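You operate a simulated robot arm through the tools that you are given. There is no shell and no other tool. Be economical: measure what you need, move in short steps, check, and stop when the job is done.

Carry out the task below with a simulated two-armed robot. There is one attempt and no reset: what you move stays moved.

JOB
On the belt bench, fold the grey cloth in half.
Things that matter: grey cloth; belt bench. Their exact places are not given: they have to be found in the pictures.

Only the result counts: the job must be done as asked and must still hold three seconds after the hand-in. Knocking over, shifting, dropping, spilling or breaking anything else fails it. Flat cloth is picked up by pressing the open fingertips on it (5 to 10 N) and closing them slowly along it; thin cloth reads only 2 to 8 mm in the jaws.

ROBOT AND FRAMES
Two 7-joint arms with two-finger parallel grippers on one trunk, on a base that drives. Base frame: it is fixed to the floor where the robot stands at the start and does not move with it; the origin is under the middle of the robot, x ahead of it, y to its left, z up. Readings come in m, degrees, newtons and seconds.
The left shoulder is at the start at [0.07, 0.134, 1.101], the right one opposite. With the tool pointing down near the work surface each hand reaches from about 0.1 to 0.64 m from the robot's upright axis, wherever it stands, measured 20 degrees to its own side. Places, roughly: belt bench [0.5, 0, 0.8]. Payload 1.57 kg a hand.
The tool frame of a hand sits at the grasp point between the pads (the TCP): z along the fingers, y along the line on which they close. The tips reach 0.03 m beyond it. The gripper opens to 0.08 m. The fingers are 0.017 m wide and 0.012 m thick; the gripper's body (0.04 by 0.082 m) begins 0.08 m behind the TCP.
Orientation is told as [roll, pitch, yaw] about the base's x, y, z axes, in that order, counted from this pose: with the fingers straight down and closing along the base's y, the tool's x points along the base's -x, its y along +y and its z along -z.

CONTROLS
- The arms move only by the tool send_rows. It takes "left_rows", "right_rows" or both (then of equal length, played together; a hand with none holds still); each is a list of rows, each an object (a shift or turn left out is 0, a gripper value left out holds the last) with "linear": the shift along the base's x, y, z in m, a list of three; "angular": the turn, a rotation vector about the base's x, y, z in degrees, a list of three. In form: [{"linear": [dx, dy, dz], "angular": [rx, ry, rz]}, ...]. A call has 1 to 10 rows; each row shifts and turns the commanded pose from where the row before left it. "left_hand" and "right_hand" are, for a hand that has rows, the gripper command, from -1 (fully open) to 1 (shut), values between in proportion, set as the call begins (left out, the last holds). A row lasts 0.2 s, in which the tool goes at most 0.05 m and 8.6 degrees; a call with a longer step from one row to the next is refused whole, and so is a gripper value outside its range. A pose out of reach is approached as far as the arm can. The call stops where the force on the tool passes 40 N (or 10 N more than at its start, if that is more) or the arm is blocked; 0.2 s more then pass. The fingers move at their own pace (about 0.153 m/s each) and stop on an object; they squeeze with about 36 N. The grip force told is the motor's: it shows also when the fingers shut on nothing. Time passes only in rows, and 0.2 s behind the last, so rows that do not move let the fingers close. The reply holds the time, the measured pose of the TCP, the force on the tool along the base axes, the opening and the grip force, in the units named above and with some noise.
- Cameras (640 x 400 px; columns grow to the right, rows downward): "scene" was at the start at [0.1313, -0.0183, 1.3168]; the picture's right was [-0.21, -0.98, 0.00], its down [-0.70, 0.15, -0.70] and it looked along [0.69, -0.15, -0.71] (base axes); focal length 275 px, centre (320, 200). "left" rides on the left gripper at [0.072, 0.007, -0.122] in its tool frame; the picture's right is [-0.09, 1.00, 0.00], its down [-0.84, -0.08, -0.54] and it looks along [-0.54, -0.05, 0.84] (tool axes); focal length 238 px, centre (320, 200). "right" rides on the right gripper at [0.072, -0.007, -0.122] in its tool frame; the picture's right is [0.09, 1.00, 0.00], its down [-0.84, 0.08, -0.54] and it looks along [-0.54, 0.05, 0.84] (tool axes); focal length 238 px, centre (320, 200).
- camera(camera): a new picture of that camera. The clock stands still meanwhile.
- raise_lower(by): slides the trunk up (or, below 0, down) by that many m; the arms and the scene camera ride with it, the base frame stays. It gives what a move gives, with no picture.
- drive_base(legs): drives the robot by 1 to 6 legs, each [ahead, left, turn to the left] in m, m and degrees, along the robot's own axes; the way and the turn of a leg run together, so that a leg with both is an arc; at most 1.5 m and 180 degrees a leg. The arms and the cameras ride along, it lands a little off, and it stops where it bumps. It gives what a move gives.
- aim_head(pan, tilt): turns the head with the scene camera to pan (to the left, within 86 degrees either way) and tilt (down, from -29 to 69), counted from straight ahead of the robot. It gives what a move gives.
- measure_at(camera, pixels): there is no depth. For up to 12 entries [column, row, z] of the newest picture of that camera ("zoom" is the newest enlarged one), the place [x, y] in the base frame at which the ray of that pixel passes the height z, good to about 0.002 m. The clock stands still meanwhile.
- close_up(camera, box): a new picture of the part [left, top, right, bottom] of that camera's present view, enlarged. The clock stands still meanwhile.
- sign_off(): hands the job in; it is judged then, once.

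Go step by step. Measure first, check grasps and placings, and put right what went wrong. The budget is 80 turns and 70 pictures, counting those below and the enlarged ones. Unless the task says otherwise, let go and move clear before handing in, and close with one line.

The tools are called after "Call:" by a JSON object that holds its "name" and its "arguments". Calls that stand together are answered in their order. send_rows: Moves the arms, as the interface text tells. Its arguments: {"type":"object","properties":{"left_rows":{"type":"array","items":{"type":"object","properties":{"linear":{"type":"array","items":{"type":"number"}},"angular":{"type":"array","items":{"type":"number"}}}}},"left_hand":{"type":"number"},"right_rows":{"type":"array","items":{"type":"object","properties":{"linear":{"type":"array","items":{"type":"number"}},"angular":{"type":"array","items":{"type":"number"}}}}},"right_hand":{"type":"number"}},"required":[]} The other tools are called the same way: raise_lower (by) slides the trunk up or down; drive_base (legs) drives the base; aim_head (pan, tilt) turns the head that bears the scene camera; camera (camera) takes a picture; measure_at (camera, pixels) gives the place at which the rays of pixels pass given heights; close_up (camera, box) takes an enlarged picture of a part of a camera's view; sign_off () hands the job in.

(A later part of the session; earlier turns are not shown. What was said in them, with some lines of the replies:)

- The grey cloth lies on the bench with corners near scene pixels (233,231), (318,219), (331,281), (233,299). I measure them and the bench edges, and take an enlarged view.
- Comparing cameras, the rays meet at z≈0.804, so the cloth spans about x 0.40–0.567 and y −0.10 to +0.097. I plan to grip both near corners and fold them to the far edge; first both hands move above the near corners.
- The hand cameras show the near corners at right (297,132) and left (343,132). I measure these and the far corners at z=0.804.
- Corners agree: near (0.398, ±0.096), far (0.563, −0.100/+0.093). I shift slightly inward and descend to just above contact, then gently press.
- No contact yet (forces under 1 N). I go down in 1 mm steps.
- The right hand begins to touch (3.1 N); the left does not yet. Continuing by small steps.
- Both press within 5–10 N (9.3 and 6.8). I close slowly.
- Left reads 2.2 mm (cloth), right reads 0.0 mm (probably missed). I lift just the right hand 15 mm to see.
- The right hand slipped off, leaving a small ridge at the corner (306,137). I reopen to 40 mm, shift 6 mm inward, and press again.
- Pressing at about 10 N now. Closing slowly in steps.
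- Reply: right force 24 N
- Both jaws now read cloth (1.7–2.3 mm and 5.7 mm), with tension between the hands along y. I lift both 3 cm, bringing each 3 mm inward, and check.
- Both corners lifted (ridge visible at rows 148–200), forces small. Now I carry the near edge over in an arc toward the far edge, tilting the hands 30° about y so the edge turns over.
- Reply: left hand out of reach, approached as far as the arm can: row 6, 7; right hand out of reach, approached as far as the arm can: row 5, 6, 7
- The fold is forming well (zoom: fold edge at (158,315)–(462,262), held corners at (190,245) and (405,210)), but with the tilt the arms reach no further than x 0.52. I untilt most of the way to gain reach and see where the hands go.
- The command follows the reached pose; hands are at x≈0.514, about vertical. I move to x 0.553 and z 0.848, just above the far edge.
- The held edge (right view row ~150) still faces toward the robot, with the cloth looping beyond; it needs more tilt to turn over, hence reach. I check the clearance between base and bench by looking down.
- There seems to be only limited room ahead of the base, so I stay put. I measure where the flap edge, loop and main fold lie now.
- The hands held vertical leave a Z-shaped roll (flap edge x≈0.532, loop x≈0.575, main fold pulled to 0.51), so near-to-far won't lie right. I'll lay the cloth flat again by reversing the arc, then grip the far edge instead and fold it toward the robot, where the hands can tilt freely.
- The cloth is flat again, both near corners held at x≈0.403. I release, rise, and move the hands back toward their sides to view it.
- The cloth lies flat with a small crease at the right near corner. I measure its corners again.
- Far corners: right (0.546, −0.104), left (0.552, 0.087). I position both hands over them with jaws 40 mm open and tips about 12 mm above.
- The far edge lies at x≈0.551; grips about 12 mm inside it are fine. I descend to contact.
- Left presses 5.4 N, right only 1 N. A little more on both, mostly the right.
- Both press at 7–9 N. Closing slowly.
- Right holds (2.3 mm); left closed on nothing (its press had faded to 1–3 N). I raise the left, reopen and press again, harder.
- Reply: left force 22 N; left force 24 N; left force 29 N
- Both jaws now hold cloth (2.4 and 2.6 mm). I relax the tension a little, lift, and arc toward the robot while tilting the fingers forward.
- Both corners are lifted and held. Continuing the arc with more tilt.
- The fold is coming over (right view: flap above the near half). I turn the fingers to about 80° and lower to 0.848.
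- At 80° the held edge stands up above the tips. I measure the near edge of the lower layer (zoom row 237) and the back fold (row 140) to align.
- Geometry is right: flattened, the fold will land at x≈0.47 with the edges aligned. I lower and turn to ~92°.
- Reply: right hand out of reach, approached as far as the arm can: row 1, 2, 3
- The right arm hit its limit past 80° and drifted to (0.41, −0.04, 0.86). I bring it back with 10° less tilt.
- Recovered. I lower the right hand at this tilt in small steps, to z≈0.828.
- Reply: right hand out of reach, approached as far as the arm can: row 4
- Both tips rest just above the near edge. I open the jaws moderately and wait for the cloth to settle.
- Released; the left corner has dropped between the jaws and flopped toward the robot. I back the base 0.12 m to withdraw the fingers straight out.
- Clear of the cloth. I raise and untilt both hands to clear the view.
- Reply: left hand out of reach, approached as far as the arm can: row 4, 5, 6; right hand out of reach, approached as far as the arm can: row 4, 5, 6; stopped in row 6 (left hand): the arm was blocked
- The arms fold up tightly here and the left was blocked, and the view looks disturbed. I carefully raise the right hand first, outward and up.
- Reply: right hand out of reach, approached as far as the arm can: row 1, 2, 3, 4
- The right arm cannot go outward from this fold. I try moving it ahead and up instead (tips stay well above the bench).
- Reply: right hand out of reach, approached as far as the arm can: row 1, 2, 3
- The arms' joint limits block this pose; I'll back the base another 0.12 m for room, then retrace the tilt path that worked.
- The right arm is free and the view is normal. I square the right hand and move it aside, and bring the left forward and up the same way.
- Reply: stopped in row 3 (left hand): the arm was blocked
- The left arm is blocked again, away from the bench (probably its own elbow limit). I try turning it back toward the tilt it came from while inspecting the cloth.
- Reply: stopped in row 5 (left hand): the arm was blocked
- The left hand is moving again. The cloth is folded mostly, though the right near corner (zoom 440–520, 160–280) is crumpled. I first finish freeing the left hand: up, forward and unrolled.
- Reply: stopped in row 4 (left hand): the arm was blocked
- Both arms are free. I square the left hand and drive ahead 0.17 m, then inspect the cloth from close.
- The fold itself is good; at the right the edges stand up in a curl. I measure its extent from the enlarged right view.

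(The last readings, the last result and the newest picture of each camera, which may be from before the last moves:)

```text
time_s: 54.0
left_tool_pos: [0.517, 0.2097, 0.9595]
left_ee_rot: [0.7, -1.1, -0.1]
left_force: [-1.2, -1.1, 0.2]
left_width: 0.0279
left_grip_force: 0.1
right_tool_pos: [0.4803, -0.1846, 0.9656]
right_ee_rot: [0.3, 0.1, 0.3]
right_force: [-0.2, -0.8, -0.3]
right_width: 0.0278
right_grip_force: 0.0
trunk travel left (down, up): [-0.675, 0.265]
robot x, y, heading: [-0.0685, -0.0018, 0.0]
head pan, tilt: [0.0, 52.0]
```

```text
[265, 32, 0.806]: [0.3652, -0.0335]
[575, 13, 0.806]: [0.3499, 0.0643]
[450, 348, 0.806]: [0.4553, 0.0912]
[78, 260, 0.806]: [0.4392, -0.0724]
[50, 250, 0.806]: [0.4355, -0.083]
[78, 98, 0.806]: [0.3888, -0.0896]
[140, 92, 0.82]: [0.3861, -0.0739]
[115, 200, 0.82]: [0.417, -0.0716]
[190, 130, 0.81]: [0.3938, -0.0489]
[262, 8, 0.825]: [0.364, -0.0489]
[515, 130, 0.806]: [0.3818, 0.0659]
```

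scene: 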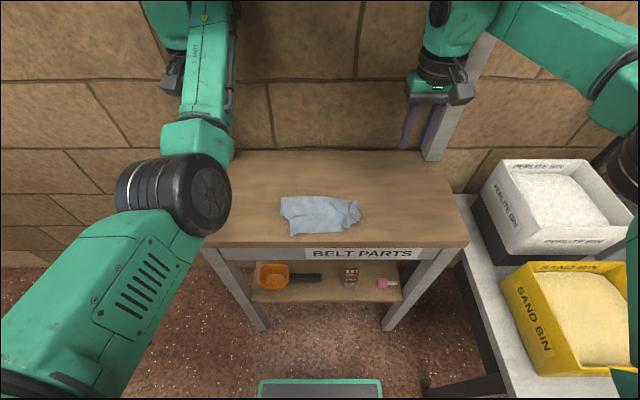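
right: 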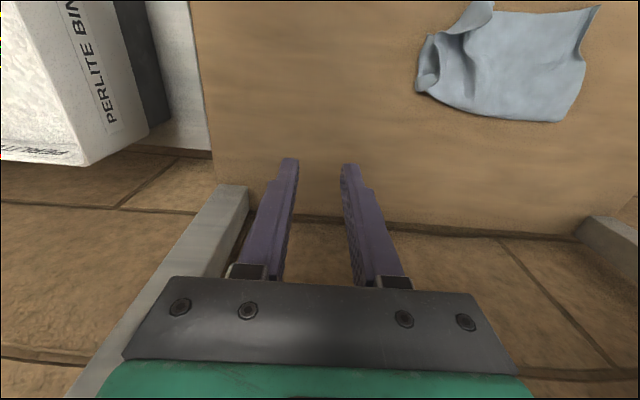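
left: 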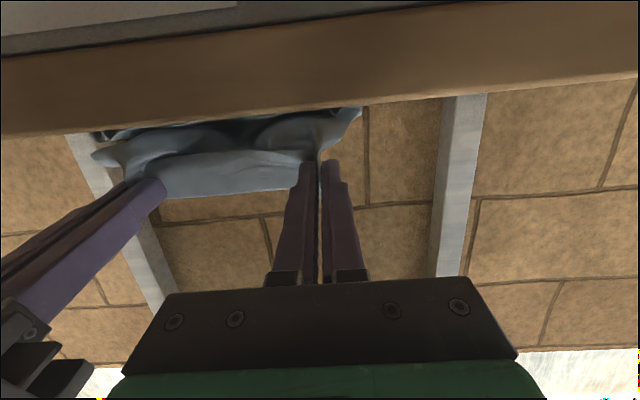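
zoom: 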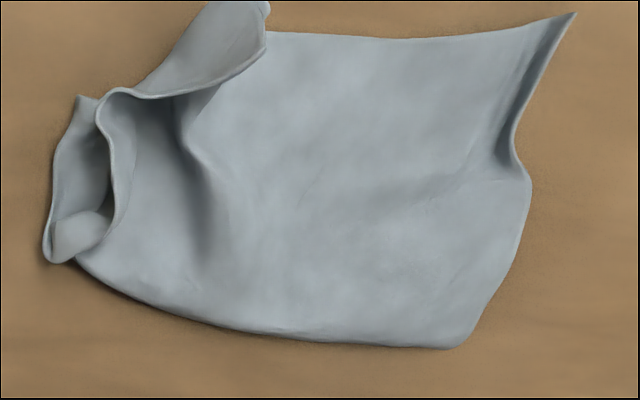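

The top layer overshoots the lower edge by about 2.5 cm (0.365/0.350 vs 0.389) and the right corner is curled. I'll move the right hand nearer to see the curl, then regrip the top edge and correct both.

Call:
{"name": "send_rows", "arguments": {"right_rows": [{"linear": [-0.035, 0.03, -0.01]}, {"linear": [-0.035, 0.03, -0.01]}, {"linear": [-0.035, 0.03, -0.01]}, {"linear": [0, 0, 0]}]}}

Call:
{"name": "close_up", "arguments": {"camera": "right", "box": [240, 60, 560, 260]}}

```text
time_s: 55.0
left_tool_pos: [0.5189, 0.21, 0.9587]
left_ee_rot: [0.8, -1.1, 0.0]
left_force: [0.2, -0.1, 0.7]
left_width: 0.0279
left_grip_force: 0.1
right_tool_pos: [0.3757, -0.0965, 0.9341]
right_ee_rot: [0.2, 0.2, 0.5]
right_force: [-0.3, 0.2, 0.5]
right_width: 0.028
right_grip_force: 0.0
trunk travel left (down, up): [-0.675, 0.265]
robot x, y, heading: [-0.0674, 0.0014, -0.3]
head pan, tilt: [0.0, 52.0]
```

```text
2.00 times, centred on (400, 160) of right
```

zoom: 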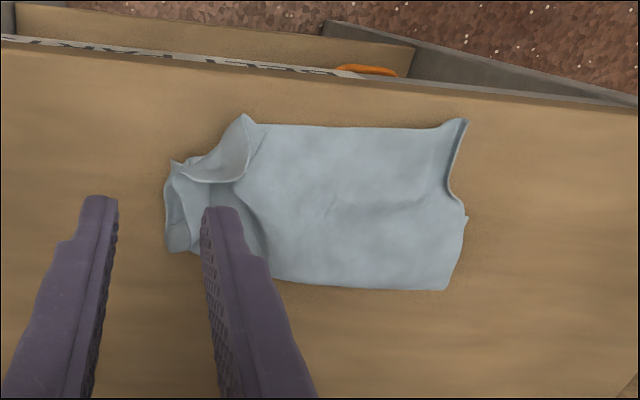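

The top edge runs from the left peak (465,120) to the right peak (245,115), then curls back toward (172,160). I measure these to regrip the standing cloth.

Call:
{"name": "measure_at", "arguments": {"camera": "zoom", "pixels": [[245, 115, 0.83], [245, 115, 0.81], [172, 160, 0.815], [167, 190, 0.806], [200, 180, 0.83], [250, 165, 0.82], [465, 120, 0.81], [450, 190, 0.81], [467, 215, 0.806], [445, 290, 0.806], [170, 250, 0.806], [350, 128, 0.806]]}}

```text
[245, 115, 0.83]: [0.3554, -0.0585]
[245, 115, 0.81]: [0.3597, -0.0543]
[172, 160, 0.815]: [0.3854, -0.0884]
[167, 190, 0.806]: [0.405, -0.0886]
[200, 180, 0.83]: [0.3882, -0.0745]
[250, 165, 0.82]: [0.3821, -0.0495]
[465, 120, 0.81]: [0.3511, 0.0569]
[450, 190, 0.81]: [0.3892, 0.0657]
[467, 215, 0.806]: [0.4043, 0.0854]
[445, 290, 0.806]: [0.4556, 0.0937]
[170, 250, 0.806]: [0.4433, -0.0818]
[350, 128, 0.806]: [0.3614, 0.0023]
```

I'll smooth the right curl outward: right hand shut, tips down lightly at (0.374, −0.03), then drag toward −y.

Call:
{"name": "send_rows", "arguments": {"right_rows": [{"linear": [0, 0.034, 0]}, {"linear": [0, 0.034, 0]}, {"linear": [0, 0, -0.04]}, {"linear": [0, 0, -0.04]}, {"linear": [0, 0, -0.012]}, {"linear": [0, 0, -0.006]}, {"linear": [0, 0, -0.002]}, {"linear": [0, 0, -0.001]}, {"linear": [0, 0, 0]}], "right_hand": 1}}

```text
time_s: 57.0
left_tool_pos: [0.5193, 0.2094, 0.96]
left_ee_rot: [0.6, -1.0, -0.1]
left_force: [-0.3, -0.1, 0.5]
left_width: 0.028
left_grip_force: 0.1
right_tool_pos: [0.3765, -0.0261, 0.8343]
right_ee_rot: [0.2, 0.2, 0.4]
right_force: [-0.4, -0.2, 0.4]
right_width: 0.0
right_grip_force: 20.8
trunk travel left (down, up): [-0.675, 0.265]
robot x, y, heading: [-0.0706, -0.0019, 0.1]
head pan, tilt: [0.0, 52.0]
```

Call:
{"name": "send_rows", "arguments": {"right_rows": [{"linear": [-0.003, 0, -0.002]}, {"linear": [0, 0, -0.0015]}, {"linear": [0, 0, 0]}]}}

```text
time_s: 57.8
left_tool_pos: [0.5183, 0.2101, 0.96]
left_ee_rot: [0.7, -1.1, -0.1]
left_force: [-0.2, 1.1, -0.6]
left_width: 0.0281
left_grip_force: 0.1
right_tool_pos: [0.3722, -0.0268, 0.8312]
right_ee_rot: [0.2, 0.0, 0.3]
right_force: [1.9, -0.3, 7.9]
right_width: 0.0002
right_grip_force: 21.1
trunk travel left (down, up): [-0.675, 0.265]
robot x, y, heading: [-0.0679, -0.0008, 0.1]
head pan, tilt: [0.0, 52.0]
```

Contact at 7.9 N. I drag slowly 7.5 cm to the right, then lift and look.

Call:
{"name": "send_rows", "arguments": {"right_rows": [{"linear": [0, -0.01, 0.0005]}, {"linear": [0, -0.012, 0]}, {"linear": [0, -0.012, 0]}, {"linear": [0, -0.012, 0]}, {"linear": [0, -0.012, 0]}, {"linear": [0, -0.012, 0]}, {"linear": [0, -0.005, 0]}, {"linear": [0, 0, 0.03]}, {"linear": [0, -0.03, 0.04]}, {"linear": [0.01, 0, 0.04]}]}}

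Call:
{"name": "close_up", "arguments": {"camera": "right", "box": [240, 60, 560, 260]}}

```text
time_s: 60.0
left_tool_pos: [0.5206, 0.2106, 0.9601]
left_ee_rot: [0.7, -1.1, -0.1]
left_force: [0.8, -0.2, 0.1]
left_width: 0.0282
left_grip_force: 0.1
right_tool_pos: [0.3836, -0.1306, 0.9409]
right_ee_rot: [0.2, 0.2, 0.6]
right_force: [-0.5, 0.2, 0.7]
right_width: 0.0001
right_grip_force: 20.9
trunk travel left (down, up): [-0.675, 0.265]
robot x, y, heading: [-0.0712, -0.0014, 0.1]
head pan, tilt: [0.0, 52.0]
```

```text
2.00 times, centred on (400, 160) of right
```

zoom: 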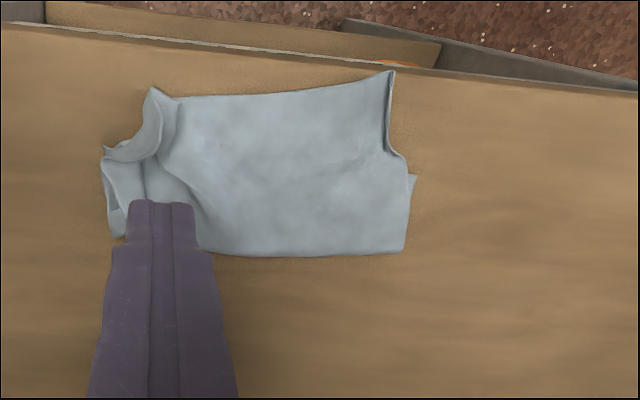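

Better: the curl leans outward now. I measure the new outline.

Call:
{"name": "measure_at", "arguments": {"camera": "zoom", "pixels": [[152, 88, 0.82], [103, 150, 0.82], [115, 235, 0.806], [180, 96, 0.806], [392, 71, 0.81], [407, 155, 0.806], [415, 176, 0.804], [403, 253, 0.806], [250, 257, 0.806], [280, 92, 0.806]]}}

```text
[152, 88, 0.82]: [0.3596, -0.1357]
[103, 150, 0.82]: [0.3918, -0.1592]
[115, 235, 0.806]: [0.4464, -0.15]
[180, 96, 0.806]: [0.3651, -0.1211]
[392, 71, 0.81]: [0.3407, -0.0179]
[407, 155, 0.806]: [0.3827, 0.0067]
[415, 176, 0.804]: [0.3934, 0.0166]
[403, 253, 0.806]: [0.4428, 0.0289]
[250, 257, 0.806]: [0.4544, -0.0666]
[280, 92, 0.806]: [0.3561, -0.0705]
```

The drag moved the whole cloth about 7 cm right (still on the bench) without spreading it much. Now I regrip the standing top edge with both hands, without pressing: left at (0.353, −0.016), right at (0.374, −0.147).

Call:
{"name": "send_rows", "arguments": {"right_rows": [{"linear": [-0.0016, -0.0027, -0.0022]}, {"linear": [-0.0016, -0.0027, -0.0022]}, {"linear": [-0.0016, -0.0027, -0.0022]}, {"linear": [-0.0016, -0.0027, -0.0022]}, {"linear": [-0.0016, -0.0027, -0.0022]}, {"linear": [-0.0016, -0.0027, -0.0022]}, {"linear": [0, 0, -0.03]}, {"linear": [0, 0, -0.03]}, {"linear": [0, 0, -0.03]}, {"linear": [0, 0, 0]}], "left_rows": [{"linear": [-0.0279, -0.0378, -0.0053]}, {"linear": [-0.0279, -0.0378, -0.0053]}, {"linear": [-0.0279, -0.0378, -0.0053]}, {"linear": [-0.0279, -0.0378, -0.0053]}, {"linear": [-0.0279, -0.0378, -0.0053]}, {"linear": [-0.0279, -0.0378, -0.0053]}, {"linear": [0, 0, -0.03]}, {"linear": [0, 0, -0.03]}, {"linear": [0, 0, -0.028]}, {"linear": [0, 0, 0]}], "right_hand": -0.25, "left_hand": -0.25}}

Call:
{"name": "camera", "arguments": {"camera": "right"}}

Call:
{"name": "camera", "arguments": {"camera": "left"}}

```text
time_s: 62.0
left_tool_pos: [0.4518, -0.021, 0.8315]
left_ee_rot: [0.3, -2.1, -0.5]
left_force: [-4.5, 1.9, 13.4]
left_width: 0.0497
left_grip_force: 0.1
left hand out of reach, approached as far as the arm can: row 1, 2, 3, 4, 5, 6
right_tool_pos: [0.3725, -0.1462, 0.8545]
right_ee_rot: [0.2, -0.1, 0.3]
right_force: [0.1, -0.1, -0.4]
right_width: 0.0499
right_grip_force: 0.0
trunk travel left (down, up): [-0.675, 0.265]
robot x, y, heading: [-0.0688, -0.0004, -0.0]
head pan, tilt: [0.0, 52.0]
stopped in row 9 (left hand): the force on the tool passed its limit (the readings are from after the stop); the commanded pose is now the measured one
```

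```text
10 pictures are left
```

right: 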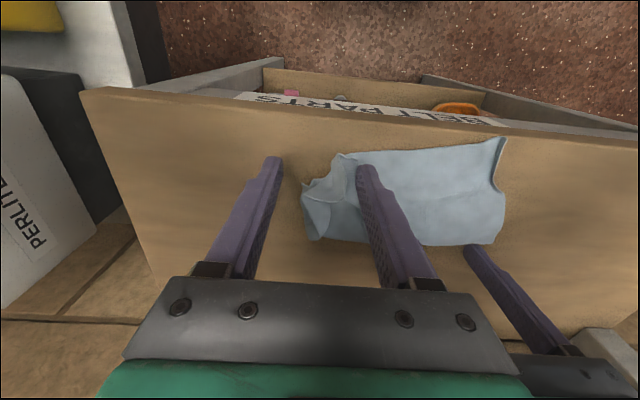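

```text
9 pictures are left
```

left: 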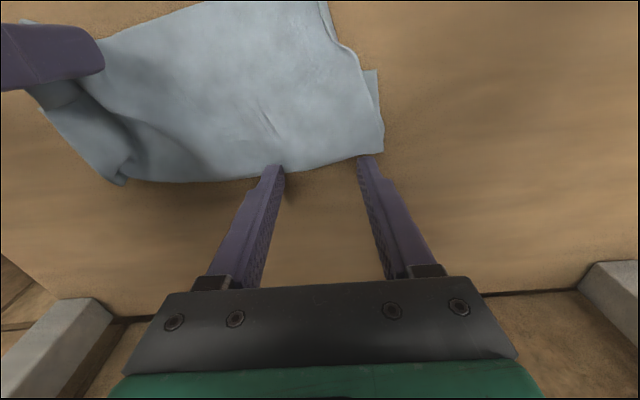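

The left arm couldn't reach there and stopped touching the bench behind the fold; I lift it away. The right jaws straddle the curl (cols 302–360), so I lower the right hand further to just above the bench.

Call:
{"name": "send_rows", "arguments": {"right_rows": [{"linear": [0, 0, 0]}, {"linear": [0, 0, -0.008]}, {"linear": [0, 0, -0.006]}, {"linear": [0, 0, -0.004]}, {"linear": [0, 0, 0]}], "left_rows": [{"linear": [0, 0, 0.03]}, {"linear": [0, 0, 0.04]}, {"linear": [0.01, 0.03, 0.03]}, {"linear": [0.01, 0.04, 0]}, {"linear": [0.01, 0.04, 0]}]}}

Call:
{"name": "send_rows", "arguments": {"right_rows": [{"linear": [0, 0, 0]}, {"linear": [0, 0, 0]}], "right_hand": 0.4}}

Call:
{"name": "send_rows", "arguments": {"right_rows": [{"linear": [0, 0, 0]}, {"linear": [0, 0, 0]}, {"linear": [0, 0, 0]}], "right_hand": 1}}

```text
time_s: 63.1
left_tool_pos: [0.4842, 0.091, 0.9292]
left_ee_rot: [0.3, -1.8, -0.5]
left_force: [1.0, 0.3, -0.1]
left_width: 0.0501
left_grip_force: 0.1
right_tool_pos: [0.3747, -0.1466, 0.8359]
right_ee_rot: [0.1, 0.1, 0.4]
right_force: [0.1, 0.7, 0.0]
right_width: 0.0498
right_grip_force: 0.0
trunk travel left (down, up): [-0.675, 0.265]
robot x, y, heading: [-0.067, 0.0016, 0.1]
head pan, tilt: [0.0, 52.0]
```

```text
time_s: 63.8
left_tool_pos: [0.4829, 0.0885, 0.9298]
left_ee_rot: [0.2, -1.8, -0.4]
left_force: [0.4, 0.4, -0.2]
left_width: 0.05
left_grip_force: 0.2
right_tool_pos: [0.3736, -0.1491, 0.8356]
right_ee_rot: [0.2, 0.0, 0.4]
right_force: [-0.4, 0.5, 0.4]
right_width: 0.024
right_grip_force: 0.0
trunk travel left (down, up): [-0.675, 0.265]
robot x, y, heading: [-0.0677, -0.0001, 0.2]
head pan, tilt: [0.0, 52.0]
```

```text
time_s: 64.5
left_tool_pos: [0.484, 0.089, 0.9307]
left_ee_rot: [0.3, -1.7, -0.4]
left_force: [-0.2, 0.4, -0.9]
left_width: 0.0499
left_grip_force: 0.0
right_tool_pos: [0.3733, -0.148, 0.8363]
right_ee_rot: [0.1, 0.1, 0.4]
right_force: [0.8, -1.3, 0.6]
right_width: 0.0026
right_grip_force: 23.6
trunk travel left (down, up): [-0.675, 0.265]
robot x, y, heading: [-0.0684, -0.0028, 0.1]
head pan, tilt: [0.0, 52.0]
```

The right hand holds the curl (2.6 mm). I lift it 4 cm and pull slightly outward, then look.

Call:
{"name": "send_rows", "arguments": {"right_rows": [{"linear": [0.003, 0, 0.012]}, {"linear": [0.005, -0.003, 0.014]}, {"linear": [0.005, -0.006, 0.012]}, {"linear": [0, -0.006, 0.002]}, {"linear": [0, 0, 0]}], "left_rows": [{"linear": [0, 0.04, 0]}, {"linear": [0, 0.04, 0]}, {"linear": [0, 0.03, 0]}, {"linear": [0, 0, 0]}, {"linear": [0, 0, 0]}]}}

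Call:
{"name": "close_up", "arguments": {"camera": "scene", "box": [272, 165, 432, 265]}}

```text
time_s: 65.8
left_tool_pos: [0.4837, 0.1987, 0.9287]
left_ee_rot: [0.3, -1.8, -0.4]
left_force: [-0.5, 0.9, 0.5]
left_width: 0.05
left_grip_force: 0.1
right_tool_pos: [0.3872, -0.1631, 0.874]
right_ee_rot: [0.1, 0.1, 0.4]
right_force: [0.2, -0.7, -0.6]
right_width: 0.0026
right_grip_force: 24.0
trunk travel left (down, up): [-0.675, 0.265]
robot x, y, heading: [-0.0697, 0.0016, -0.1]
head pan, tilt: [0.0, 52.0]
```

```text
4.00 times, centred on (352, 215) of scene
```

zoom: 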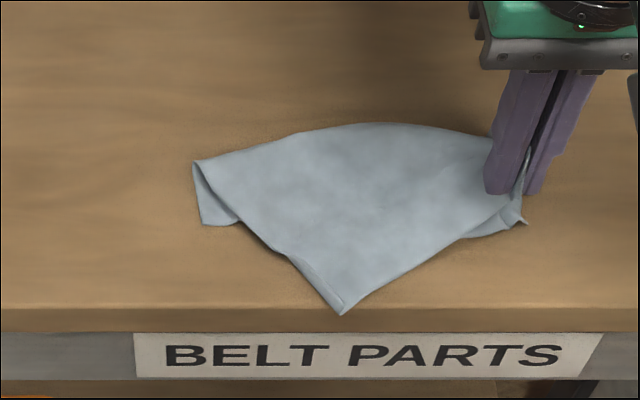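

Excellent: the curl is undone and the held corner is the true top-right corner. The lower layer's near corners show at (202,224) and (525,222); the top-left corner is at (342,312). I measure.

Call:
{"name": "measure_at", "arguments": {"camera": "zoom", "pixels": [[202, 224, 0.804], [525, 222, 0.806], [465, 237, 0.804], [342, 312, 0.804], [193, 163, 0.808], [350, 124, 0.808], [485, 137, 0.82], [238, 222, 0.804]]}}

```text
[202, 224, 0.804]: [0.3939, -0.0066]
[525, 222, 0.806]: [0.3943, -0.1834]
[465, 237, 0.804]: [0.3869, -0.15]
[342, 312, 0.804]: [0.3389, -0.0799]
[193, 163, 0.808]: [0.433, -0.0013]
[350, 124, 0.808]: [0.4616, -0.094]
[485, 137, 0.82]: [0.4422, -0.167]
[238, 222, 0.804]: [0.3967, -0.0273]
```

I lower the held corner onto the lower layer's right corner at about (0.390, −0.172), release, and rise.

Call:
{"name": "send_rows", "arguments": {"right_rows": [{"linear": [0.001, -0.004, -0.012]}, {"linear": [0.001, -0.005, -0.012]}, {"linear": [0, 0, -0.011]}, {"linear": [0, 0, 0]}]}}

Call:
{"name": "send_rows", "arguments": {"right_rows": [{"linear": [0, 0, 0]}, {"linear": [0, 0, 0]}, {"linear": [0, 0, 0.02]}, {"linear": [0, 0, 0.04]}, {"linear": [0, 0.03, 0.02]}, {"linear": [0, 0.04, 0]}, {"linear": [0, 0, 0]}], "right_hand": 0.3}}

Call:
{"name": "close_up", "arguments": {"camera": "right", "box": [160, 60, 480, 260]}}

```text
time_s: 66.8
left_tool_pos: [0.4841, 0.1985, 0.9288]
left_ee_rot: [0.2, -1.7, -0.4]
left_force: [-0.5, 0.1, -0.1]
left_width: 0.0502
left_grip_force: 0.2
right_tool_pos: [0.3891, -0.1712, 0.8406]
right_ee_rot: [0.2, 0.1, 0.4]
right_force: [0.0, 0.0, -0.7]
right_width: 0.0028
right_grip_force: 24.2
trunk travel left (down, up): [-0.675, 0.265]
robot x, y, heading: [-0.0639, 0.0028, -0.2]
head pan, tilt: [0.0, 52.0]
```

```text
time_s: 68.3
left_tool_pos: [0.4842, 0.1973, 0.9292]
left_ee_rot: [0.5, -1.8, -0.4]
left_force: [0.6, -0.2, 0.1]
left_width: 0.0498
left_grip_force: 0.1
right_tool_pos: [0.3884, -0.1041, 0.9202]
right_ee_rot: [0.3, 0.1, 0.3]
right_force: [-0.1, -1.1, 0.6]
right_width: 0.0281
right_grip_force: 0.0
trunk travel left (down, up): [-0.675, 0.265]
robot x, y, heading: [-0.0661, 0.0021, -0.1]
head pan, tilt: [0.0, 52.0]
```

```text
2.00 times, centred on (320, 160) of right
```

zoom: 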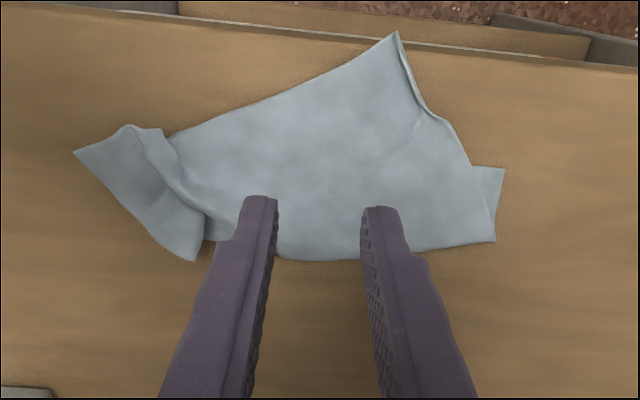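

Now the outline is clear: top-left corner (397,33), top-right corner (75,152), lower-left corner (504,168), fold from (495,240) to about (205,245). I measure them.

Call:
{"name": "measure_at", "arguments": {"camera": "zoom", "pixels": [[397, 33, 0.806], [75, 152, 0.806], [130, 127, 0.81], [195, 260, 0.808], [207, 238, 0.806], [504, 168, 0.804], [495, 240, 0.808], [330, 260, 0.808], [440, 118, 0.808], [175, 136, 0.806]]}}

```text
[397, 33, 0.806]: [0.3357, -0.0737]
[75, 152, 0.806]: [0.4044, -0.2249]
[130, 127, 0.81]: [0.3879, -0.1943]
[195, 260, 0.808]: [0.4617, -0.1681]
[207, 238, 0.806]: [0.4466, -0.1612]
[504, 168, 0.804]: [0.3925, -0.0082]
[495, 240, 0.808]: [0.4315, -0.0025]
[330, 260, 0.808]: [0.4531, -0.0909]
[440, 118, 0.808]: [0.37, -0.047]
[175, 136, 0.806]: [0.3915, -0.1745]
```

The top-left corner must move from (0.336, −0.074) to the lower-left (0.392, −0.008), and top-right from (0.404, −0.225) to about (0.392, −0.185). I grip near the top-left corner first with the right hand.

Call:
{"name": "send_rows", "arguments": {"right_rows": [{"linear": [-0.016, 0.01, -0.02]}, {"linear": [-0.0164, 0.009, -0.025]}, {"linear": [0, 0, -0.025]}, {"linear": [0, 0, -0.012]}, {"linear": [0, 0, -0.004]}, {"linear": [0, 0, -0.002]}, {"linear": [0, 0, -0.0015]}, {"linear": [0, 0, 0]}], "right_hand": 0.1}}

```text
time_s: 70.2
left_tool_pos: [0.4834, 0.1978, 0.9284]
left_ee_rot: [0.2, -1.9, -0.4]
left_force: [0.1, 0.9, -0.2]
left_width: 0.0499
left_grip_force: 0.1
right_tool_pos: [0.3567, -0.0825, 0.8331]
right_ee_rot: [0.3, 0.0, 0.4]
right_force: [0.6, -1.0, 8.9]
right_width: 0.0357
right_grip_force: 0.1
trunk travel left (down, up): [-0.675, 0.265]
robot x, y, heading: [-0.0661, -0.0003, 0.1]
head pan, tilt: [0.0, 52.0]
```

Pressing at 8.9 N. Closing slowly.

Call:
{"name": "send_rows", "arguments": {"right_rows": [{"linear": [0, 0, 0]}], "right_hand": 0.35}}

Call:
{"name": "send_rows", "arguments": {"right_rows": [{"linear": [0, 0, -0.0003]}], "right_hand": 0.55}}

Call:
{"name": "send_rows", "arguments": {"right_rows": [{"linear": [0, 0, 0]}], "right_hand": 0.75}}

Call:
{"name": "send_rows", "arguments": {"right_rows": [{"linear": [0, 0, 0]}, {"linear": [0, 0, 0]}, {"linear": [0, 0, 0]}], "right_hand": 1}}

```text
time_s: 70.5
left_tool_pos: [0.4831, 0.1992, 0.9298]
left_ee_rot: [0.3, -1.9, -0.3]
left_force: [0.0, -0.4, -0.2]
left_width: 0.0503
left_grip_force: 0.1
right_tool_pos: [0.355, -0.0831, 0.8316]
right_ee_rot: [0.2, -0.1, 0.3]
right_force: [1.4, -0.6, 10.6]
right_width: 0.026
right_grip_force: 0.1
trunk travel left (down, up): [-0.675, 0.265]
robot x, y, heading: [-0.0694, 0.0002, 0.0]
head pan, tilt: [0.0, 52.0]
```

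```text
time_s: 71.0
left_tool_pos: [0.4817, 0.1979, 0.9309]
left_ee_rot: [0.3, -1.9, -0.3]
left_force: [-0.4, 0.8, 0.4]
left_width: 0.05
left_grip_force: 0.2
right_tool_pos: [0.3557, -0.0819, 0.8331]
right_ee_rot: [0.2, 0.0, 0.4]
right_force: [0.5, 0.9, 13.9]
right_width: 0.0177
right_grip_force: 0.0
trunk travel left (down, up): [-0.675, 0.265]
robot x, y, heading: [-0.066, -0.0, 0.2]
head pan, tilt: [0.0, 52.0]
```

```text
time_s: 71.3
left_tool_pos: [0.4825, 0.1985, 0.9304]
left_ee_rot: [0.3, -1.9, -0.4]
left_force: [-0.1, -0.6, 0.7]
left_width: 0.0499
left_grip_force: 0.0
right_tool_pos: [0.3553, -0.0828, 0.8309]
right_ee_rot: [0.3, 0.0, 0.5]
right_force: [0.8, 0.5, 14.9]
right_width: 0.0105
right_grip_force: 0.4
trunk travel left (down, up): [-0.675, 0.265]
robot x, y, heading: [-0.0654, 0.002, 0.4]
head pan, tilt: [0.0, 52.0]
```

```text
time_s: 72.2
left_tool_pos: [0.4823, 0.198, 0.9292]
left_ee_rot: [0.3, -2.0, -0.4]
left_force: [0.9, -0.2, 0.7]
left_width: 0.0501
left_grip_force: 0.0
right_tool_pos: [0.3547, -0.0818, 0.8307]
right_ee_rot: [0.2, 0.0, 0.4]
right_force: [1.0, 2.5, 17.5]
right_width: 0.0027
right_grip_force: 23.9
trunk travel left (down, up): [-0.675, 0.265]
robot x, y, heading: [-0.0694, -0.0005, -0.4]
head pan, tilt: [0.0, 52.0]
```

The top layer is held (2.7 mm). I lift it 4 cm, carry it to the lower-left corner while yawing −24°, and lower it.

Call:
{"name": "send_rows", "arguments": {"right_rows": [{"linear": [0.002, 0, 0.015]}, {"linear": [0.006, 0.006, 0.018]}, {"linear": [0.01, 0.012, 0.01], "angular": [0, 0, -8]}, {"linear": [0.012, 0.015, 0.002], "angular": [0, 0, -8]}, {"linear": [0.012, 0.015, -0.005], "angular": [0, 0, -8]}, {"linear": [0.008, 0.011, -0.012]}, {"linear": [0.002, 0, -0.014]}, {"linear": [0, 0, -0.007]}, {"linear": [0, 0, 0]}]}}

Call:
{"name": "close_up", "arguments": {"camera": "scene", "box": [272, 165, 432, 265]}}

```text
time_s: 74.2
left_tool_pos: [0.4838, 0.1987, 0.9285]
left_ee_rot: [0.2, -1.8, -0.4]
left_force: [0.0, 0.0, -0.3]
left_width: 0.0501
left_grip_force: 0.0
right_tool_pos: [0.4079, -0.0238, 0.8378]
right_ee_rot: [0.2, 0.1, -23.7]
right_force: [-0.3, -0.1, 0.3]
right_width: 0.0024
right_grip_force: 24.5
trunk travel left (down, up): [-0.675, 0.265]
robot x, y, heading: [-0.0667, 0.0007, 0.1]
head pan, tilt: [0.0, 52.0]
```

```text
4.00 times, centred on (352, 215) of scene
```

zoom: 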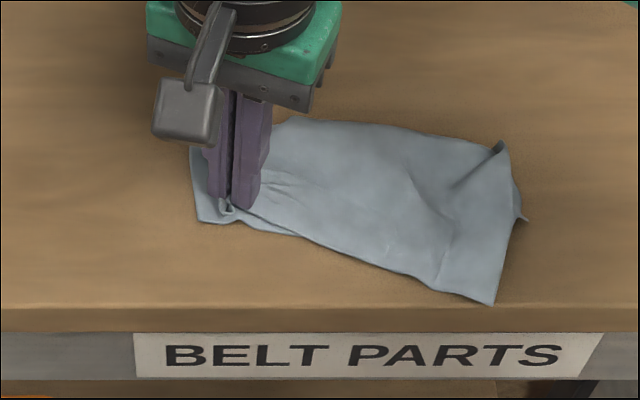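

The left corner is now on its mate. The top-right corner is at (493,304) and should go to about (524,220). I measure, release, and move above the right corner.

Call:
{"name": "measure_at", "arguments": {"camera": "zoom", "pixels": [[493, 304, 0.806], [524, 220, 0.804], [437, 287, 0.806], [200, 222, 0.804], [290, 119, 0.808], [420, 133, 0.808], [503, 143, 0.815], [515, 215, 0.806]]}}

Call:
{"name": "send_rows", "arguments": {"right_rows": [{"linear": [0, 0, 0]}, {"linear": [0, 0, 0]}, {"linear": [0, 0, 0.02]}, {"linear": [0, 0, 0.03]}, {"linear": [0, -0.03, 0.02], "angular": [0, 0, 8]}, {"linear": [0, -0.04, 0], "angular": [0, 0, 8]}, {"linear": [0, -0.04, 0], "angular": [0, 0, 8]}], "right_hand": 0.35}}

Call:
{"name": "close_up", "arguments": {"camera": "right", "box": [160, 60, 480, 260]}}

```text
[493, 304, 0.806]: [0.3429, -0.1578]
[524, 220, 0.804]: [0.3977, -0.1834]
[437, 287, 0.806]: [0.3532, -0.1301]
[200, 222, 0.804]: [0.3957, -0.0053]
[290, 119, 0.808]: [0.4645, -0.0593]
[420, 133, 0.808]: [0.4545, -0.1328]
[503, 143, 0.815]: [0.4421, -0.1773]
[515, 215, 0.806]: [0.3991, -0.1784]
```

```text
time_s: 75.8
left_tool_pos: [0.4835, 0.1983, 0.9297]
left_ee_rot: [0.5, -1.7, -0.4]
left_force: [0.0, 0.2, -0.4]
left_width: 0.0501
left_grip_force: 0.1
right_tool_pos: [0.4091, -0.137, 0.9076]
right_ee_rot: [0.3, 0.1, 0.5]
right_force: [-0.2, 1.1, 0.1]
right_width: 0.026
right_grip_force: 0.1
trunk travel left (down, up): [-0.675, 0.265]
robot x, y, heading: [-0.0673, -0.001, 0.1]
head pan, tilt: [0.0, 52.0]
```

```text
2.00 times, centred on (320, 160) of right
```

zoom: 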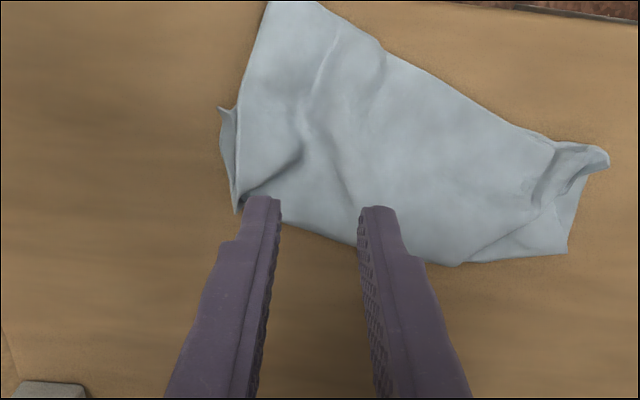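

The top-right corner is at (0.343, −0.158) and its mate at about (0.398, −0.183). I press down at (0.360, −0.141).

Call:
{"name": "send_rows", "arguments": {"right_rows": [{"linear": [-0.025, -0.002, -0.015]}, {"linear": [-0.024, -0.002, -0.02]}, {"linear": [0, 0, -0.02]}, {"linear": [0, 0, -0.013]}, {"linear": [0, 0, -0.004]}, {"linear": [0, 0, -0.002]}, {"linear": [0, 0, -0.0015]}, {"linear": [0, 0, 0]}], "right_hand": 0.3}}

```text
time_s: 77.5
left_tool_pos: [0.485, 0.199, 0.9293]
left_ee_rot: [0.3, -1.8, -0.4]
left_force: [0.5, -0.2, 0.1]
left_width: 0.0498
left_grip_force: 0.0
right_tool_pos: [0.3587, -0.138, 0.8323]
right_ee_rot: [0.3, 0.1, 0.4]
right_force: [-0.6, -0.5, 2.2]
right_width: 0.0278
right_grip_force: 0.2
trunk travel left (down, up): [-0.675, 0.265]
robot x, y, heading: [-0.0672, -0.0003, 0.1]
head pan, tilt: [0.0, 52.0]
```

Call:
{"name": "send_rows", "arguments": {"right_rows": [{"linear": [0, 0, -0.0012]}, {"linear": [0, 0, 0]}]}}

Call:
{"name": "send_rows", "arguments": {"right_rows": [{"linear": [0, 0, 0]}], "right_hand": 0.5}}

Call:
{"name": "send_rows", "arguments": {"right_rows": [{"linear": [0, 0, 0]}], "right_hand": 0.7}}

Call:
{"name": "send_rows", "arguments": {"right_rows": [{"linear": [0, 0, 0]}, {"linear": [0, 0, 0]}, {"linear": [0, 0, 0]}], "right_hand": 1}}

```text
time_s: 78.2
left_tool_pos: [0.4834, 0.1975, 0.9298]
left_ee_rot: [0.3, -1.9, -0.4]
left_force: [0.2, -0.6, 0.0]
left_width: 0.0498
left_grip_force: 0.2
right_tool_pos: [0.3595, -0.1371, 0.8321]
right_ee_rot: [0.2, 0.0, 0.4]
right_force: [1.9, -2.0, 10.7]
right_width: 0.0285
right_grip_force: 0.1
trunk travel left (down, up): [-0.675, 0.265]
robot x, y, heading: [-0.0668, -0.0001, -0.1]
head pan, tilt: [0.0, 52.0]
```

```text
time_s: 78.5
left_tool_pos: [0.4828, 0.1993, 0.9304]
left_ee_rot: [0.5, -1.9, -0.4]
left_force: [-0.5, 0.3, 0.0]
left_width: 0.0499
left_grip_force: 0.1
right_tool_pos: [0.3596, -0.1376, 0.8311]
right_ee_rot: [0.2, 0.0, 0.5]
right_force: [1.8, -0.9, 12.7]
right_width: 0.0196
right_grip_force: 0.0
trunk travel left (down, up): [-0.675, 0.265]
robot x, y, heading: [-0.0689, 0.0037, -0.0]
head pan, tilt: [0.0, 52.0]
```

```text
time_s: 79.0
left_tool_pos: [0.4828, 0.199, 0.9308]
left_ee_rot: [0.4, -1.9, -0.4]
left_force: [-0.4, 0.4, 0.4]
left_width: 0.0498
left_grip_force: 0.0
right_tool_pos: [0.3588, -0.1375, 0.831]
right_ee_rot: [0.2, 0.0, 0.3]
right_force: [1.6, -1.5, 15.3]
right_width: 0.0115
right_grip_force: 0.0
trunk travel left (down, up): [-0.675, 0.265]
robot x, y, heading: [-0.0679, 0.0021, -0.1]
head pan, tilt: [0.0, 52.0]
```

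```text
time_s: 79.8
left_tool_pos: [0.4823, 0.1992, 0.9297]
left_ee_rot: [0.2, -1.9, -0.5]
left_force: [0.0, 0.4, 0.4]
left_width: 0.0501
left_grip_force: 0.0
right_tool_pos: [0.3603, -0.1375, 0.8304]
right_ee_rot: [0.2, 0.0, 0.4]
right_force: [1.7, -1.6, 17.3]
right_width: 0.0028
right_grip_force: 24.6
trunk travel left (down, up): [-0.675, 0.265]
robot x, y, heading: [-0.0704, 0.0034, -0.1]
head pan, tilt: [0.0, 52.0]
```

Held (2.8 mm). I lift it over and set this corner onto its mate, moving (+0.053, −0.026).

Call:
{"name": "send_rows", "arguments": {"right_rows": [{"linear": [0.002, 0, 0.015]}, {"linear": [0.006, -0.003, 0.018]}, {"linear": [0.01, -0.006, 0.01], "angular": [0, 0, 3]}, {"linear": [0.012, -0.007, 0.002], "angular": [0, 0, 3]}, {"linear": [0.012, -0.006, -0.005]}, {"linear": [0.009, -0.004, -0.012]}, {"linear": [0.002, 0, -0.014]}, {"linear": [0, 0, -0.006]}, {"linear": [0, 0, 0]}]}}

Call:
{"name": "close_up", "arguments": {"camera": "scene", "box": [272, 165, 432, 265]}}

```text
time_s: 81.8
left_tool_pos: [0.4839, 0.1972, 0.9284]
left_ee_rot: [0.2, -1.9, -0.4]
left_force: [0.4, 0.6, 0.0]
left_width: 0.0501
left_grip_force: 0.0
right_tool_pos: [0.4121, -0.1638, 0.8381]
right_ee_rot: [0.2, 0.0, 6.4]
right_force: [0.6, 0.6, 2.0]
right_width: 0.0027
right_grip_force: 24.1
trunk travel left (down, up): [-0.675, 0.265]
robot x, y, heading: [-0.0672, 0.0014, 0.1]
head pan, tilt: [0.0, 52.0]
```

```text
4.00 times, centred on (352, 215) of scene
```

zoom: 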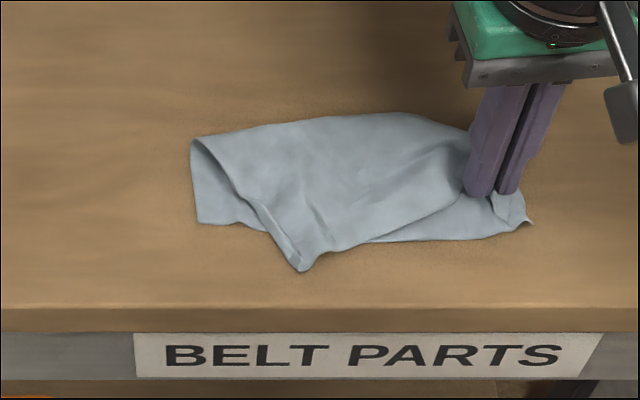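

The right corner is in place, but the left top corner was drawn to about (303,268). I measure it and release the right corner, then redo the left with a smaller pinch (there is now slack).

Call:
{"name": "measure_at", "arguments": {"camera": "zoom", "pixels": [[300, 270, 0.808], [285, 258, 0.808], [325, 252, 0.806], [240, 195, 0.812], [198, 222, 0.804], [192, 140, 0.81], [510, 225, 0.806], [528, 222, 0.806], [400, 113, 0.808]]}}

Call:
{"name": "send_rows", "arguments": {"right_rows": [{"linear": [0, 0, -0.003]}, {"linear": [0, 0, 0]}, {"linear": [0, 0, 0]}, {"linear": [0, 0, 0.02]}, {"linear": [0, 0, 0.04]}, {"linear": [-0.01, 0.035, 0.01]}, {"linear": [-0.01, 0.035, 0]}, {"linear": [0, 0, 0]}], "right_hand": 0.4}}

Call:
{"name": "close_up", "arguments": {"camera": "right", "box": [160, 60, 480, 260]}}

```text
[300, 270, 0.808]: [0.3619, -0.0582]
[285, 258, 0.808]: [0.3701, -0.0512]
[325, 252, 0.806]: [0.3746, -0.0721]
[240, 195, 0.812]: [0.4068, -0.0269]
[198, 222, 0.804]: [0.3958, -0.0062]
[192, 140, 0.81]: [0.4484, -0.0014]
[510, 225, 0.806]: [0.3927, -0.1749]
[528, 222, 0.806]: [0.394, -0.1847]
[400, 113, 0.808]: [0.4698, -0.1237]
```

```text
time_s: 83.5
left_tool_pos: [0.484, 0.1971, 0.9302]
left_ee_rot: [0.4, -1.8, -0.3]
left_force: [-0.2, 0.0, -0.1]
left_width: 0.0499
left_grip_force: 0.1
right_tool_pos: [0.3925, -0.0951, 0.9045]
right_ee_rot: [0.2, -0.1, 6.4]
right_force: [0.2, 0.0, 0.8]
right_width: 0.0241
right_grip_force: 0.0
trunk travel left (down, up): [-0.675, 0.265]
robot x, y, heading: [-0.0689, 0.0017, 0.1]
head pan, tilt: [0.0, 52.0]
```

```text
2.00 times, centred on (320, 160) of right
```

zoom: 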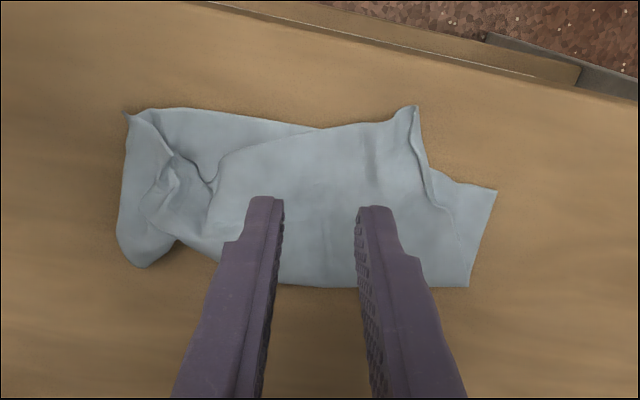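

The top-left corner (415,107) stands up in a small curl at (0.362, −0.058). I descend around it, press lightly, and close.

Call:
{"name": "send_rows", "arguments": {"right_rows": [{"linear": [-0.0095, 0.019, -0.01]}, {"linear": [-0.009, 0.018, -0.02]}, {"linear": [0, 0, -0.025]}, {"linear": [0, 0, -0.012]}, {"linear": [0, 0, -0.004]}, {"linear": [0, 0, -0.002]}, {"linear": [0, 0, -0.001]}, {"linear": [0, 0, 0]}], "right_hand": 0.2}}

Call:
{"name": "send_rows", "arguments": {"right_rows": [{"linear": [0, 0, 0]}], "right_hand": 0.45}}

Call:
{"name": "send_rows", "arguments": {"right_rows": [{"linear": [0, 0, 0]}], "right_hand": 0.7}}

Call:
{"name": "send_rows", "arguments": {"right_rows": [{"linear": [0, 0, 0]}, {"linear": [0, 0, 0]}, {"linear": [0, 0, 0]}], "right_hand": 1}}

```text
time_s: 85.3
left_tool_pos: [0.4826, 0.1985, 0.9299]
left_ee_rot: [0.3, -2.0, -0.4]
left_force: [0.0, -1.4, -0.7]
left_width: 0.0502
left_grip_force: 0.0
right_tool_pos: [0.3749, -0.0568, 0.8331]
right_ee_rot: [0.3, -0.1, 6.4]
right_force: [1.2, 0.1, 7.1]
right_width: 0.0322
right_grip_force: 0.3
trunk travel left (down, up): [-0.675, 0.265]
robot x, y, heading: [-0.0713, 0.0034, 0.2]
head pan, tilt: [0.0, 52.0]
```

```text
time_s: 85.8
left_tool_pos: [0.4839, 0.1991, 0.9281]
left_ee_rot: [0.4, -1.9, -0.4]
left_force: [-1.5, 0.1, 0.0]
left_width: 0.0496
left_grip_force: 0.1
right_tool_pos: [0.3733, -0.0551, 0.8325]
right_ee_rot: [0.1, 0.1, 6.3]
right_force: [-0.8, 1.3, 8.2]
right_width: 0.0211
right_grip_force: 0.0
trunk travel left (down, up): [-0.675, 0.265]
robot x, y, heading: [-0.0691, 0.0033, 0.2]
head pan, tilt: [0.0, 52.0]
```

```text
time_s: 86.2
left_tool_pos: [0.4832, 0.199, 0.9305]
left_ee_rot: [0.3, -1.9, -0.4]
left_force: [0.3, -0.9, 0.0]
left_width: 0.0498
left_grip_force: 0.1
right_tool_pos: [0.3739, -0.0561, 0.8312]
right_ee_rot: [0.0, 0.2, 6.4]
right_force: [0.5, -0.6, 9.7]
right_width: 0.0123
right_grip_force: 0.1
trunk travel left (down, up): [-0.675, 0.265]
robot x, y, heading: [-0.0658, -0.0017, 0.1]
head pan, tilt: [0.0, 52.0]
```

```text
time_s: 87.0
left_tool_pos: [0.4831, 0.1982, 0.9301]
left_ee_rot: [0.4, -1.9, -0.4]
left_force: [0.2, 0.4, 0.4]
left_width: 0.05
left_grip_force: 0.1
right_tool_pos: [0.3735, -0.0568, 0.8315]
right_ee_rot: [0.2, 0.1, 6.4]
right_force: [0.9, -2.2, 9.4]
right_width: 0.0026
right_grip_force: 23.8
trunk travel left (down, up): [-0.675, 0.265]
robot x, y, heading: [-0.068, -0.003, 0.1]
head pan, tilt: [0.0, 52.0]
```

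Held (2.6 mm). I lift slightly, carry it (+0.031, +0.038) to the lower-left corner, and check before release.

Call:
{"name": "send_rows", "arguments": {"right_rows": [{"linear": [0.001, 0, 0.014]}, {"linear": [0.004, 0.005, 0.014]}, {"linear": [0.008, 0.01, 0.004], "angular": [0, 0, -6]}, {"linear": [0.008, 0.011, -0.002], "angular": [0, 0, -6]}, {"linear": [0.007, 0.009, -0.007], "angular": [0, 0, -5]}, {"linear": [0.003, 0.003, -0.01]}, {"linear": [0, 0, -0.007]}, {"linear": [0, 0, 0]}]}}

Call:
{"name": "close_up", "arguments": {"camera": "scene", "box": [272, 165, 432, 265]}}

```text
time_s: 88.8
left_tool_pos: [0.4842, 0.1982, 0.9286]
left_ee_rot: [0.3, -1.8, -0.4]
left_force: [0.7, -0.1, 0.5]
left_width: 0.0499
left_grip_force: 0.0
right_tool_pos: [0.4055, -0.0189, 0.8366]
right_ee_rot: [0.2, 0.1, -10.5]
right_force: [-0.7, -0.3, -0.2]
right_width: 0.0024
right_grip_force: 23.7
trunk travel left (down, up): [-0.675, 0.265]
robot x, y, heading: [-0.0684, 0.0004, -0.0]
head pan, tilt: [0.0, 52.0]
```

```text
4.00 times, centred on (352, 215) of scene
```

zoom: 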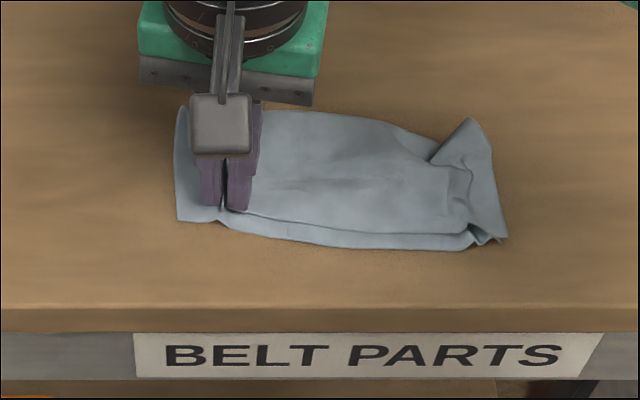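

That is a neat fold now: both near edges coincide along rows 220–248, with only a small pleat at the right end. I release, rise straight up and move clear.

Call:
{"name": "send_rows", "arguments": {"right_rows": [{"linear": [0, 0, -0.002]}, {"linear": [0, 0, 0]}, {"linear": [0, 0, 0]}, {"linear": [0, 0, 0.02]}, {"linear": [0, 0, 0.04]}, {"linear": [0, 0, 0.045]}, {"linear": [0, -0.045, 0.01]}, {"linear": [0, -0.045, 0]}, {"linear": [0, -0.045, 0]}, {"linear": [0, -0.045, 0]}], "right_hand": 0.4}}

Call:
{"name": "close_up", "arguments": {"camera": "scene", "box": [272, 165, 432, 265]}}

```text
time_s: 91.0
left_tool_pos: [0.483, 0.1962, 0.9286]
left_ee_rot: [0.4, -1.7, -0.4]
left_force: [0.2, -0.4, 0.6]
left_width: 0.05
left_grip_force: 0.2
right_tool_pos: [0.4039, -0.2015, 0.9497]
right_ee_rot: [0.1, 0.2, -10.5]
right_force: [0.2, -0.8, -0.5]
right_width: 0.0241
right_grip_force: 0.0
trunk travel left (down, up): [-0.675, 0.265]
robot x, y, heading: [-0.066, -0.0009, -0.1]
head pan, tilt: [0.0, 52.0]
```

```text
4.00 times, centred on (352, 215) of scene
```

zoom: 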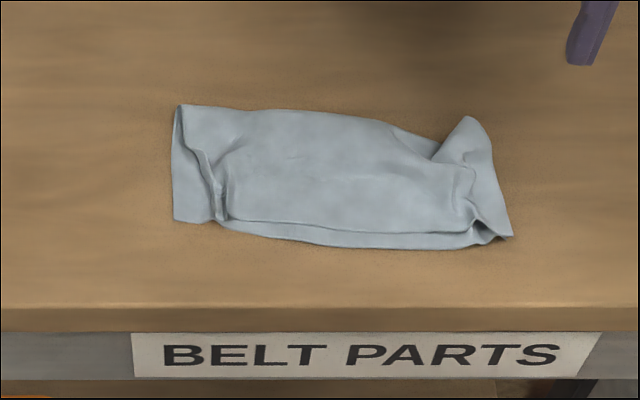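

The cloth is lying folded in half: its near edges meet (rows 220–250) and the fold runs along the back. Both hands are clear and nothing else appears to have moved, so I hand in.

Call:
{"name": "sign_off", "arguments": {}}

```text
The job is handed in.
```

I folded the grey cloth in half on the belt bench and handed the job in; the fold isn't perfectly neat. The near edges meet along the front, but a small pleat remains at the right end and the top-left corner sits about 1 to 1.5 cm in from the one below. The cloth also ended about 7 cm to the right of where it started; nothing else appears to have moved.
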